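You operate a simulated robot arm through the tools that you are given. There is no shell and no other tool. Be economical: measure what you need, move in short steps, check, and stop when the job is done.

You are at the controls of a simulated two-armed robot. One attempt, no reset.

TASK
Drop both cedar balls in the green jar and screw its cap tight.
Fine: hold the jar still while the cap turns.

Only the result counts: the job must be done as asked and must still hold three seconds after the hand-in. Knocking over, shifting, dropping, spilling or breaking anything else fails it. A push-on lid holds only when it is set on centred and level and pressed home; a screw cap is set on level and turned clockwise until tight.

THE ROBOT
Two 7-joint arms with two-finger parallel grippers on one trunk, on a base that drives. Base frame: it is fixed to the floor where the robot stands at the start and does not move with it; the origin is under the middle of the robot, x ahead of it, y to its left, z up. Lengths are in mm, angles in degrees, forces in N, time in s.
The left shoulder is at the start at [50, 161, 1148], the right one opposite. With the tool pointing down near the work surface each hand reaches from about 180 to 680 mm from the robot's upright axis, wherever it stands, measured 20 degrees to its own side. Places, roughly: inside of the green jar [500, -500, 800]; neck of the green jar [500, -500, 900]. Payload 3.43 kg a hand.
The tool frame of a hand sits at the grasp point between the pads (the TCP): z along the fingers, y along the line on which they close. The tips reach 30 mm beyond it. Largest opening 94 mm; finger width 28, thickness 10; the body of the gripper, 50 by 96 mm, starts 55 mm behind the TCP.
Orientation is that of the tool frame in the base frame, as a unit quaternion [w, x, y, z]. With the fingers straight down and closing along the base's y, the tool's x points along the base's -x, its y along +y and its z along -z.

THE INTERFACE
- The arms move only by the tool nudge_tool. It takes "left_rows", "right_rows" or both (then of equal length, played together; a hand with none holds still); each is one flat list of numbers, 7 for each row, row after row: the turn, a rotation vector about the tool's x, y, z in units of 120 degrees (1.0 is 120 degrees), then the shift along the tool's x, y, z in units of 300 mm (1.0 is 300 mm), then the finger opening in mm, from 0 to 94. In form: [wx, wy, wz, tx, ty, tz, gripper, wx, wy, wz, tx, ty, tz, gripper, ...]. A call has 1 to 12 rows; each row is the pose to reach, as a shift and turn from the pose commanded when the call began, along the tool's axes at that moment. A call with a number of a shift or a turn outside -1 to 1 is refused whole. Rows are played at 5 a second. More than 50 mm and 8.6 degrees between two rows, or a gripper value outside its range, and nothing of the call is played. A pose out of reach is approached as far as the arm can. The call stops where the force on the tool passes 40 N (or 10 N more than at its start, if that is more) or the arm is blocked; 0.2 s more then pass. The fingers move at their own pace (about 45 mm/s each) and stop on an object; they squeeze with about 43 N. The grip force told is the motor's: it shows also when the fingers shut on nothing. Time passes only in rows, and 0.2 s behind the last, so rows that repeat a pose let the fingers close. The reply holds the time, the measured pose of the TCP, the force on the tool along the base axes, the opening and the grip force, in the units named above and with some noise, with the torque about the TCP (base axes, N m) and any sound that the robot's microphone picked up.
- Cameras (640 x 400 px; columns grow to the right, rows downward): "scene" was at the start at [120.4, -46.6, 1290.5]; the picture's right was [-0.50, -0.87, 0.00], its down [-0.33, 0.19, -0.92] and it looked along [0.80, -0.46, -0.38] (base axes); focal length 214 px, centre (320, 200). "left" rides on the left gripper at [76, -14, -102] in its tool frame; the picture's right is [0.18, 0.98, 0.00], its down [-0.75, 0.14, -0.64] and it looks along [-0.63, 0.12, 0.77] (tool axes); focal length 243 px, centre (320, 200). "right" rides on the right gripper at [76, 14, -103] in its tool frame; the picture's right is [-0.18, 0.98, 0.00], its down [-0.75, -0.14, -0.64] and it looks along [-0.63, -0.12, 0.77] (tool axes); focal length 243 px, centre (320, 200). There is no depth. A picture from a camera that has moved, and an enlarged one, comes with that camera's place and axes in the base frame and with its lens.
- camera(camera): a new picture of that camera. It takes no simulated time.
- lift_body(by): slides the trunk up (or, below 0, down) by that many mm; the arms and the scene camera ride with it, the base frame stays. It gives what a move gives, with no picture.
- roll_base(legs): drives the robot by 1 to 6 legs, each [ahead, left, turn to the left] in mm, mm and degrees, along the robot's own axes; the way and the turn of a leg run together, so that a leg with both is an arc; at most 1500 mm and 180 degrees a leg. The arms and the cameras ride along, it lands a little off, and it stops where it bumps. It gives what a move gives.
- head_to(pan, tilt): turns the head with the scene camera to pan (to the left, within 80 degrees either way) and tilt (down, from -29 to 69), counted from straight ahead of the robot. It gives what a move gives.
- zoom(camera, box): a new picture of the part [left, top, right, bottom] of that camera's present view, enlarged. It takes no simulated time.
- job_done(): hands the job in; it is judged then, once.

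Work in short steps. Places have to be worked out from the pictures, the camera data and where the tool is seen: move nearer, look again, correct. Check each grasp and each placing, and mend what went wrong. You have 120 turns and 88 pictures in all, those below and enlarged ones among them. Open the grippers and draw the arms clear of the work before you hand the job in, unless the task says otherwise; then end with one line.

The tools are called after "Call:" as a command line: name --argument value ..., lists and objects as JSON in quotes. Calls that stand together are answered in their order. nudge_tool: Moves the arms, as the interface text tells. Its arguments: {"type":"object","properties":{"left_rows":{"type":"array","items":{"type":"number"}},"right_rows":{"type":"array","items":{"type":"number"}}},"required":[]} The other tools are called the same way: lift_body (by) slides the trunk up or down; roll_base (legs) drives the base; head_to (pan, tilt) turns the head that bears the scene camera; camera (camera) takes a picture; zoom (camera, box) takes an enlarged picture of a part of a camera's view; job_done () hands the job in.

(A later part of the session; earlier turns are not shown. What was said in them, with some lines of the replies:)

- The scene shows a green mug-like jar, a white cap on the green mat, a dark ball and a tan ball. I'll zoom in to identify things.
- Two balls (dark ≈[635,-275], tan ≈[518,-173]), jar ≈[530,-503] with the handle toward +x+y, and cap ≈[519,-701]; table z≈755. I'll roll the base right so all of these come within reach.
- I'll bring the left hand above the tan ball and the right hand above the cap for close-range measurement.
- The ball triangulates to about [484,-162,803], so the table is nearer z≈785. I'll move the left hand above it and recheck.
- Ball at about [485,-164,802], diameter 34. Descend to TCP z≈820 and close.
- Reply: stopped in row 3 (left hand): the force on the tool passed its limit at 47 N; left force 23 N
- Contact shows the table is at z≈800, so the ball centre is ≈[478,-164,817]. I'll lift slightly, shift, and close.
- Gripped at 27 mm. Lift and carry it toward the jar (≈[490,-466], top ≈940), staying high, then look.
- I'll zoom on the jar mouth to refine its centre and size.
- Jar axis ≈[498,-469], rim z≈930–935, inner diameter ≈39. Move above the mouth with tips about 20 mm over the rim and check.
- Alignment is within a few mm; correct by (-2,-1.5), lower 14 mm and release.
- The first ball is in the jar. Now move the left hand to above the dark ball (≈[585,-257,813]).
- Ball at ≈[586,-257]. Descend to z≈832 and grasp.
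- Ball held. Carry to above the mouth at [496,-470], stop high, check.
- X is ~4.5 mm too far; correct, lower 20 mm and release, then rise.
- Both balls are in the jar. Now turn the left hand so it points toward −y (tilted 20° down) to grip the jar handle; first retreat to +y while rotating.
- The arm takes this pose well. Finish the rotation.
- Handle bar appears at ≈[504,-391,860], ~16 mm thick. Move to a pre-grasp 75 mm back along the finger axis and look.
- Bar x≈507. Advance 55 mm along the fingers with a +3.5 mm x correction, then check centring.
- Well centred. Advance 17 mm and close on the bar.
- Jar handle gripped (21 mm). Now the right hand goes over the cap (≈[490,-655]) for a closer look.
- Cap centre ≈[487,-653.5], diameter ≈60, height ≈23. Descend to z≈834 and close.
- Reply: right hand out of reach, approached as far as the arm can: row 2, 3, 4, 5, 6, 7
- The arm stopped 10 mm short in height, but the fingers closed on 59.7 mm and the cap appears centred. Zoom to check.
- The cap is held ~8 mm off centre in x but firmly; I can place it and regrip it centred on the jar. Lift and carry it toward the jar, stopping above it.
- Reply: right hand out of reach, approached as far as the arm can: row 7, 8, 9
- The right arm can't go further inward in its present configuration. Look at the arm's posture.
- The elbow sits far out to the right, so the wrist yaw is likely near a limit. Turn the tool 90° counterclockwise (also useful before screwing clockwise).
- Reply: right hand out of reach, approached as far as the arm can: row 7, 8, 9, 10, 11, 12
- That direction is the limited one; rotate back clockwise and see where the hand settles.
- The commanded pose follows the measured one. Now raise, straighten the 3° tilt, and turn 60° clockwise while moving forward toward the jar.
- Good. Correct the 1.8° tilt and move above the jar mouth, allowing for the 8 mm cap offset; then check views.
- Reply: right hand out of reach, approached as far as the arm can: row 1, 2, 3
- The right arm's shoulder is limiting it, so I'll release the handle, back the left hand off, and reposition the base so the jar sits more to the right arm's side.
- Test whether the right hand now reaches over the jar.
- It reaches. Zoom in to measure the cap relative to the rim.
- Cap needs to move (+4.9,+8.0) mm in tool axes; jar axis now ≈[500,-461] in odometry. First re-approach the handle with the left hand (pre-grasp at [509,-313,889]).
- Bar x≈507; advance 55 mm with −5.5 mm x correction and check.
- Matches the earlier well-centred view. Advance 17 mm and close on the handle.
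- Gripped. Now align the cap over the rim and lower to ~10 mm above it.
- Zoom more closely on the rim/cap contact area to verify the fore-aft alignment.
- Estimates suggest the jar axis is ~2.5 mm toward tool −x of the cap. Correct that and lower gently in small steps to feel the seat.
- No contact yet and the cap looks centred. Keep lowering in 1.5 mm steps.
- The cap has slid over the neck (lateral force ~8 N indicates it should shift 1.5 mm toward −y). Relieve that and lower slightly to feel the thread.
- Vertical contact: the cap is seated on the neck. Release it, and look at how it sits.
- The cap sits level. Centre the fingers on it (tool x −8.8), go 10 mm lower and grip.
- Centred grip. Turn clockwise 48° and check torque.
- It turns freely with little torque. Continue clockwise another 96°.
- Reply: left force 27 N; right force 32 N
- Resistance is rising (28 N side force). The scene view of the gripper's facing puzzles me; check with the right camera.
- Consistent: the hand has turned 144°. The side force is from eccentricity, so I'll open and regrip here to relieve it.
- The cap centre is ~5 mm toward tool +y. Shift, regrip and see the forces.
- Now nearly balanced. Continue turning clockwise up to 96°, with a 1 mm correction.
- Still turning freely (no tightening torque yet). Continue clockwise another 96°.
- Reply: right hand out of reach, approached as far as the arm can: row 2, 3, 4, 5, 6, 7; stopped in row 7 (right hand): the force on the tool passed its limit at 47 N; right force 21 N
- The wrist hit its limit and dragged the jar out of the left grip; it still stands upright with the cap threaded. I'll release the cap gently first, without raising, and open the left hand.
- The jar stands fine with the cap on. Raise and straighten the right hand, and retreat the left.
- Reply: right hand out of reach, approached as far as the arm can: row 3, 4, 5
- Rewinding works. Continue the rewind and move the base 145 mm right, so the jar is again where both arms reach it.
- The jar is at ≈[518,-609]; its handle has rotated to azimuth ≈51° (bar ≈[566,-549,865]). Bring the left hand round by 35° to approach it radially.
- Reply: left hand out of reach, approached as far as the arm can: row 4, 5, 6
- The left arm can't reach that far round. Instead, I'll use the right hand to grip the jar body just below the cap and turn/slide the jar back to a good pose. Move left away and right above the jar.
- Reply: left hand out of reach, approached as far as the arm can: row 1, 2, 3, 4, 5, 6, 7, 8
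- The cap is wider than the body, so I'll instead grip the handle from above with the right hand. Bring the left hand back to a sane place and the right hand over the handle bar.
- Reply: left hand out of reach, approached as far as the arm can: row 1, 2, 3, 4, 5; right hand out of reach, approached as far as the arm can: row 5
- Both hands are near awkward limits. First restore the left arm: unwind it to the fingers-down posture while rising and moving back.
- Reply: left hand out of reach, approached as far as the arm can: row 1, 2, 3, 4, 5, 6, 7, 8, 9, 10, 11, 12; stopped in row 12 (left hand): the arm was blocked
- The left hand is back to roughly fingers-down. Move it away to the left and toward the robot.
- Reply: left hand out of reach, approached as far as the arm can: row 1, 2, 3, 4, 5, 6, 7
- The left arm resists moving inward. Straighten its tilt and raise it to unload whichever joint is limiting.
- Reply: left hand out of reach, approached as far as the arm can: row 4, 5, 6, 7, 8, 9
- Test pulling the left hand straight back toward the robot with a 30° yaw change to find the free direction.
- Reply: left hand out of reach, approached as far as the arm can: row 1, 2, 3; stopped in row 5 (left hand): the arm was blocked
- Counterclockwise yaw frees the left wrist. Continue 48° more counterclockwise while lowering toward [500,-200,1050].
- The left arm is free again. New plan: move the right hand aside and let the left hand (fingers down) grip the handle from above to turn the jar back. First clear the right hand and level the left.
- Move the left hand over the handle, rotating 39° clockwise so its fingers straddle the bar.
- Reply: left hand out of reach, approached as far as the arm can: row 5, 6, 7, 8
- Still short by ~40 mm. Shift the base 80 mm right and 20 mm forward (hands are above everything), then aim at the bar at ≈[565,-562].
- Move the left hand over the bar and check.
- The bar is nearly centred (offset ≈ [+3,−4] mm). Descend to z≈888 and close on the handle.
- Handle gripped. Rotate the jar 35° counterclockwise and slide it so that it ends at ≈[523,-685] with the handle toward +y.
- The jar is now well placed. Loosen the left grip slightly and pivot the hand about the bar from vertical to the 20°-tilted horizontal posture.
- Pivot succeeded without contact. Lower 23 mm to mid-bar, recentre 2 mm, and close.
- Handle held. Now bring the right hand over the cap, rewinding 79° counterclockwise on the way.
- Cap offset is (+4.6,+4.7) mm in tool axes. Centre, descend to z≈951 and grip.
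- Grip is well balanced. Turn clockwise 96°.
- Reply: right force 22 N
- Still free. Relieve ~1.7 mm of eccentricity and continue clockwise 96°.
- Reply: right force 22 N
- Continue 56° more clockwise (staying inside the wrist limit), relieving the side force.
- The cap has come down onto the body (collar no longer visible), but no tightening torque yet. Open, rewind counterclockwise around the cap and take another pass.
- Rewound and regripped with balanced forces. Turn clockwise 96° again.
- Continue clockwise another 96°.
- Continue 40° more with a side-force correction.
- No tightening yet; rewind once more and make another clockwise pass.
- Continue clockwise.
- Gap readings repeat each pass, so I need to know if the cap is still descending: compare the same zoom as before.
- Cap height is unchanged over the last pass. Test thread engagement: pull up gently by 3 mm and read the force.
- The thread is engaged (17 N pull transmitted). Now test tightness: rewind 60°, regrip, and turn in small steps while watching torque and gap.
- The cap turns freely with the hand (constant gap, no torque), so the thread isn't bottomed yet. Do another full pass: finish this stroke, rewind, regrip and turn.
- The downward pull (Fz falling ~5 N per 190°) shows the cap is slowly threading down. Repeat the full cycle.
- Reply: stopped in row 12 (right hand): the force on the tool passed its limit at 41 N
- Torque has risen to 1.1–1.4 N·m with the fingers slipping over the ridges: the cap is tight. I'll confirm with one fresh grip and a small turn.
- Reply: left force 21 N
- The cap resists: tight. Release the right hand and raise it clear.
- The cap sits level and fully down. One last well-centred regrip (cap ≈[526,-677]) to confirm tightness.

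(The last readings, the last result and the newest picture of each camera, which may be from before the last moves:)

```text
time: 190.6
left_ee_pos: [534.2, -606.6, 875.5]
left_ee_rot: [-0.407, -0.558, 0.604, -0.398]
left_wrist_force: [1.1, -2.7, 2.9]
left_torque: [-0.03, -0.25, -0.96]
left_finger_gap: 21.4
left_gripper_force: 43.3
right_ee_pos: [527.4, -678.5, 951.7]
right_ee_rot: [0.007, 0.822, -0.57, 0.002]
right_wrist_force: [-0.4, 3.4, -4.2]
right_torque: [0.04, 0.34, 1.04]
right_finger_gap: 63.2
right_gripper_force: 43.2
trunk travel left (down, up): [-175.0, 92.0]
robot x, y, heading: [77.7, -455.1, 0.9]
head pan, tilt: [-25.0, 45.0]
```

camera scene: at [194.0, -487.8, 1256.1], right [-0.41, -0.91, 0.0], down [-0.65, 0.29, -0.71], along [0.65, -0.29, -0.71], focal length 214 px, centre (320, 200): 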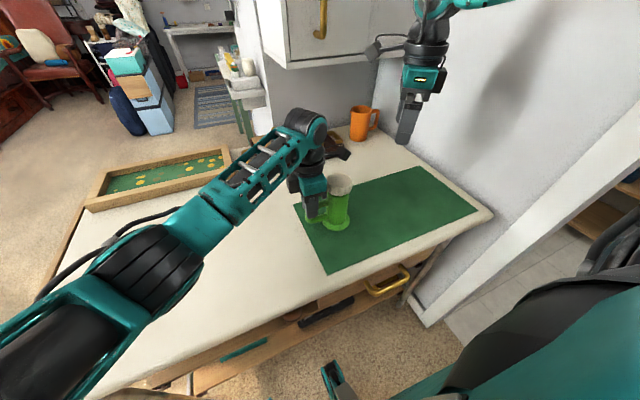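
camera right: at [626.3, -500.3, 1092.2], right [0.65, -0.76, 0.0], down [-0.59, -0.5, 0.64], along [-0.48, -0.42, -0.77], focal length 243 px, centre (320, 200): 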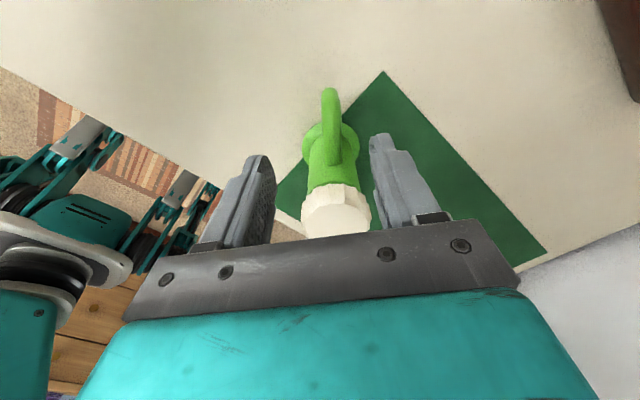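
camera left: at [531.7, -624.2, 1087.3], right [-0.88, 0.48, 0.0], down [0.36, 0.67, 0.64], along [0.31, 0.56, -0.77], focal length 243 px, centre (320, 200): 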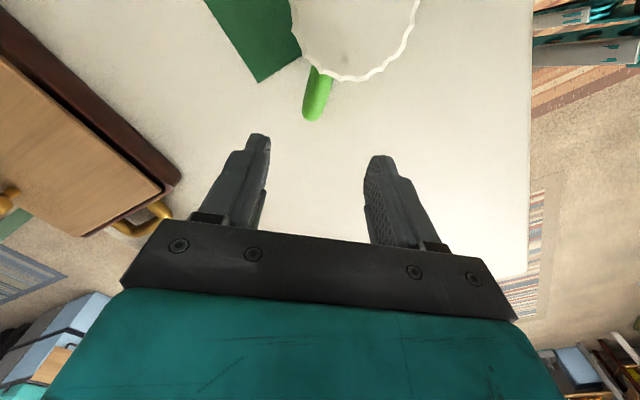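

Torque climbs to ~1.0 N·m straight away: tight. Release and raise the right hand, then release and retreat the left.

Call:
nudge_tool --right_rows '[0, 0, 0, 0, 0, 0, 75, 0, 0, 0, 0, 0, 0, 92, 0, 0, 0, 0, 0, 0, 92, 0, 0, 0, 0, 0, -0.12, 92, 0, 0, 0, 0, 0, -0.26, 92, 0, 0, 0, 0, 0, -0.4, 92, 0, 0, 0, 0, 0, -0.53, 92]'

Call:
nudge_tool --left_rows '[0, 0, 0, 0, 0, 0, 40, 0, 0, 0, 0, 0, 0, 60, 0, 0, 0, 0, 0, 0, 60, 0, 0, 0, 0, 0, -0.1, 60, 0, 0, 0, 0, 0, -0.2, 60, 0, 0, 0, 0, 0, -0.33, 60, 0, 0, 0, 0, 0, -0.46, 60, 0, 0, 0, 0, 0, -0.46, 60]'

Call:
camera --camera "scene"

```text
time: 192.2
left_ee_pos: [534.0, -605.3, 873.0]
left_ee_rot: [-0.408, -0.557, 0.604, -0.397]
left_wrist_force: [0.6, 0.2, -0.8]
left_torque: [0.1, -0.05, -0.01]
left_finger_gap: 21.5
left_gripper_force: 42.9
right_ee_pos: [525.7, -677.0, 1111.9]
right_ee_rot: [0.006, 0.822, -0.569, 0.002]
right_wrist_force: [0.6, 0.1, -0.4]
right_torque: [0.0, -0.03, -0.01]
right_finger_gap: 91.9
right_gripper_force: 0.0
trunk travel left (down, up): [-175.0, 92.0]
robot x, y, heading: [80.7, -455.2, 1.0]
head pan, tilt: [-25.0, 45.0]
```

```text
time: 194.0
left_ee_pos: [541.9, -474.7, 921.2]
left_ee_rot: [-0.409, -0.558, 0.603, -0.397]
left_wrist_force: [-0.3, 0.6, 0.4]
left_torque: [-0.01, 0.01, -0.04]
left_finger_gap: 60.0
left_gripper_force: 0.2
right_ee_pos: [528.1, -678.2, 1111.8]
right_ee_rot: [0.006, 0.822, -0.569, 0.003]
right_wrist_force: [0.1, 0.4, 1.2]
right_torque: [0.0, 0.01, -0.02]
right_finger_gap: 91.9
right_gripper_force: 0.1
trunk travel left (down, up): [-175.0, 92.0]
robot x, y, heading: [79.9, -460.6, 0.7]
head pan, tilt: [-25.0, 45.0]
```

```text
0 pictures are left
camera scene: at [194.3, -488.2, 1256.1], right [-0.41, -0.91, 0.0], down [-0.65, 0.29, -0.71], along [0.65, -0.29, -0.71], focal length 214 px, centre (320, 200)
```

scene: 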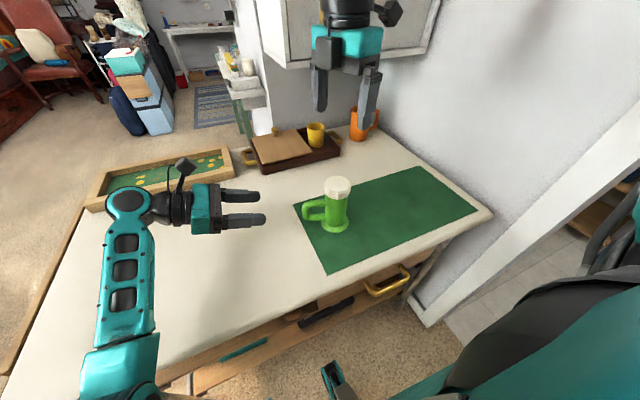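

The jar stands upright with the cap on and tight. Both hands are open and clear, and nothing else has moved. Handing in.

Call:
job_done

```text
The job is handed in.
```

I dropped both balls into the green jar and screwed the cap on until it resisted firmly (about 1 N·m). The jar slipped from the left hand once mid-job. It slid but stayed upright, so it now stands roughly 200 mm from where it started.
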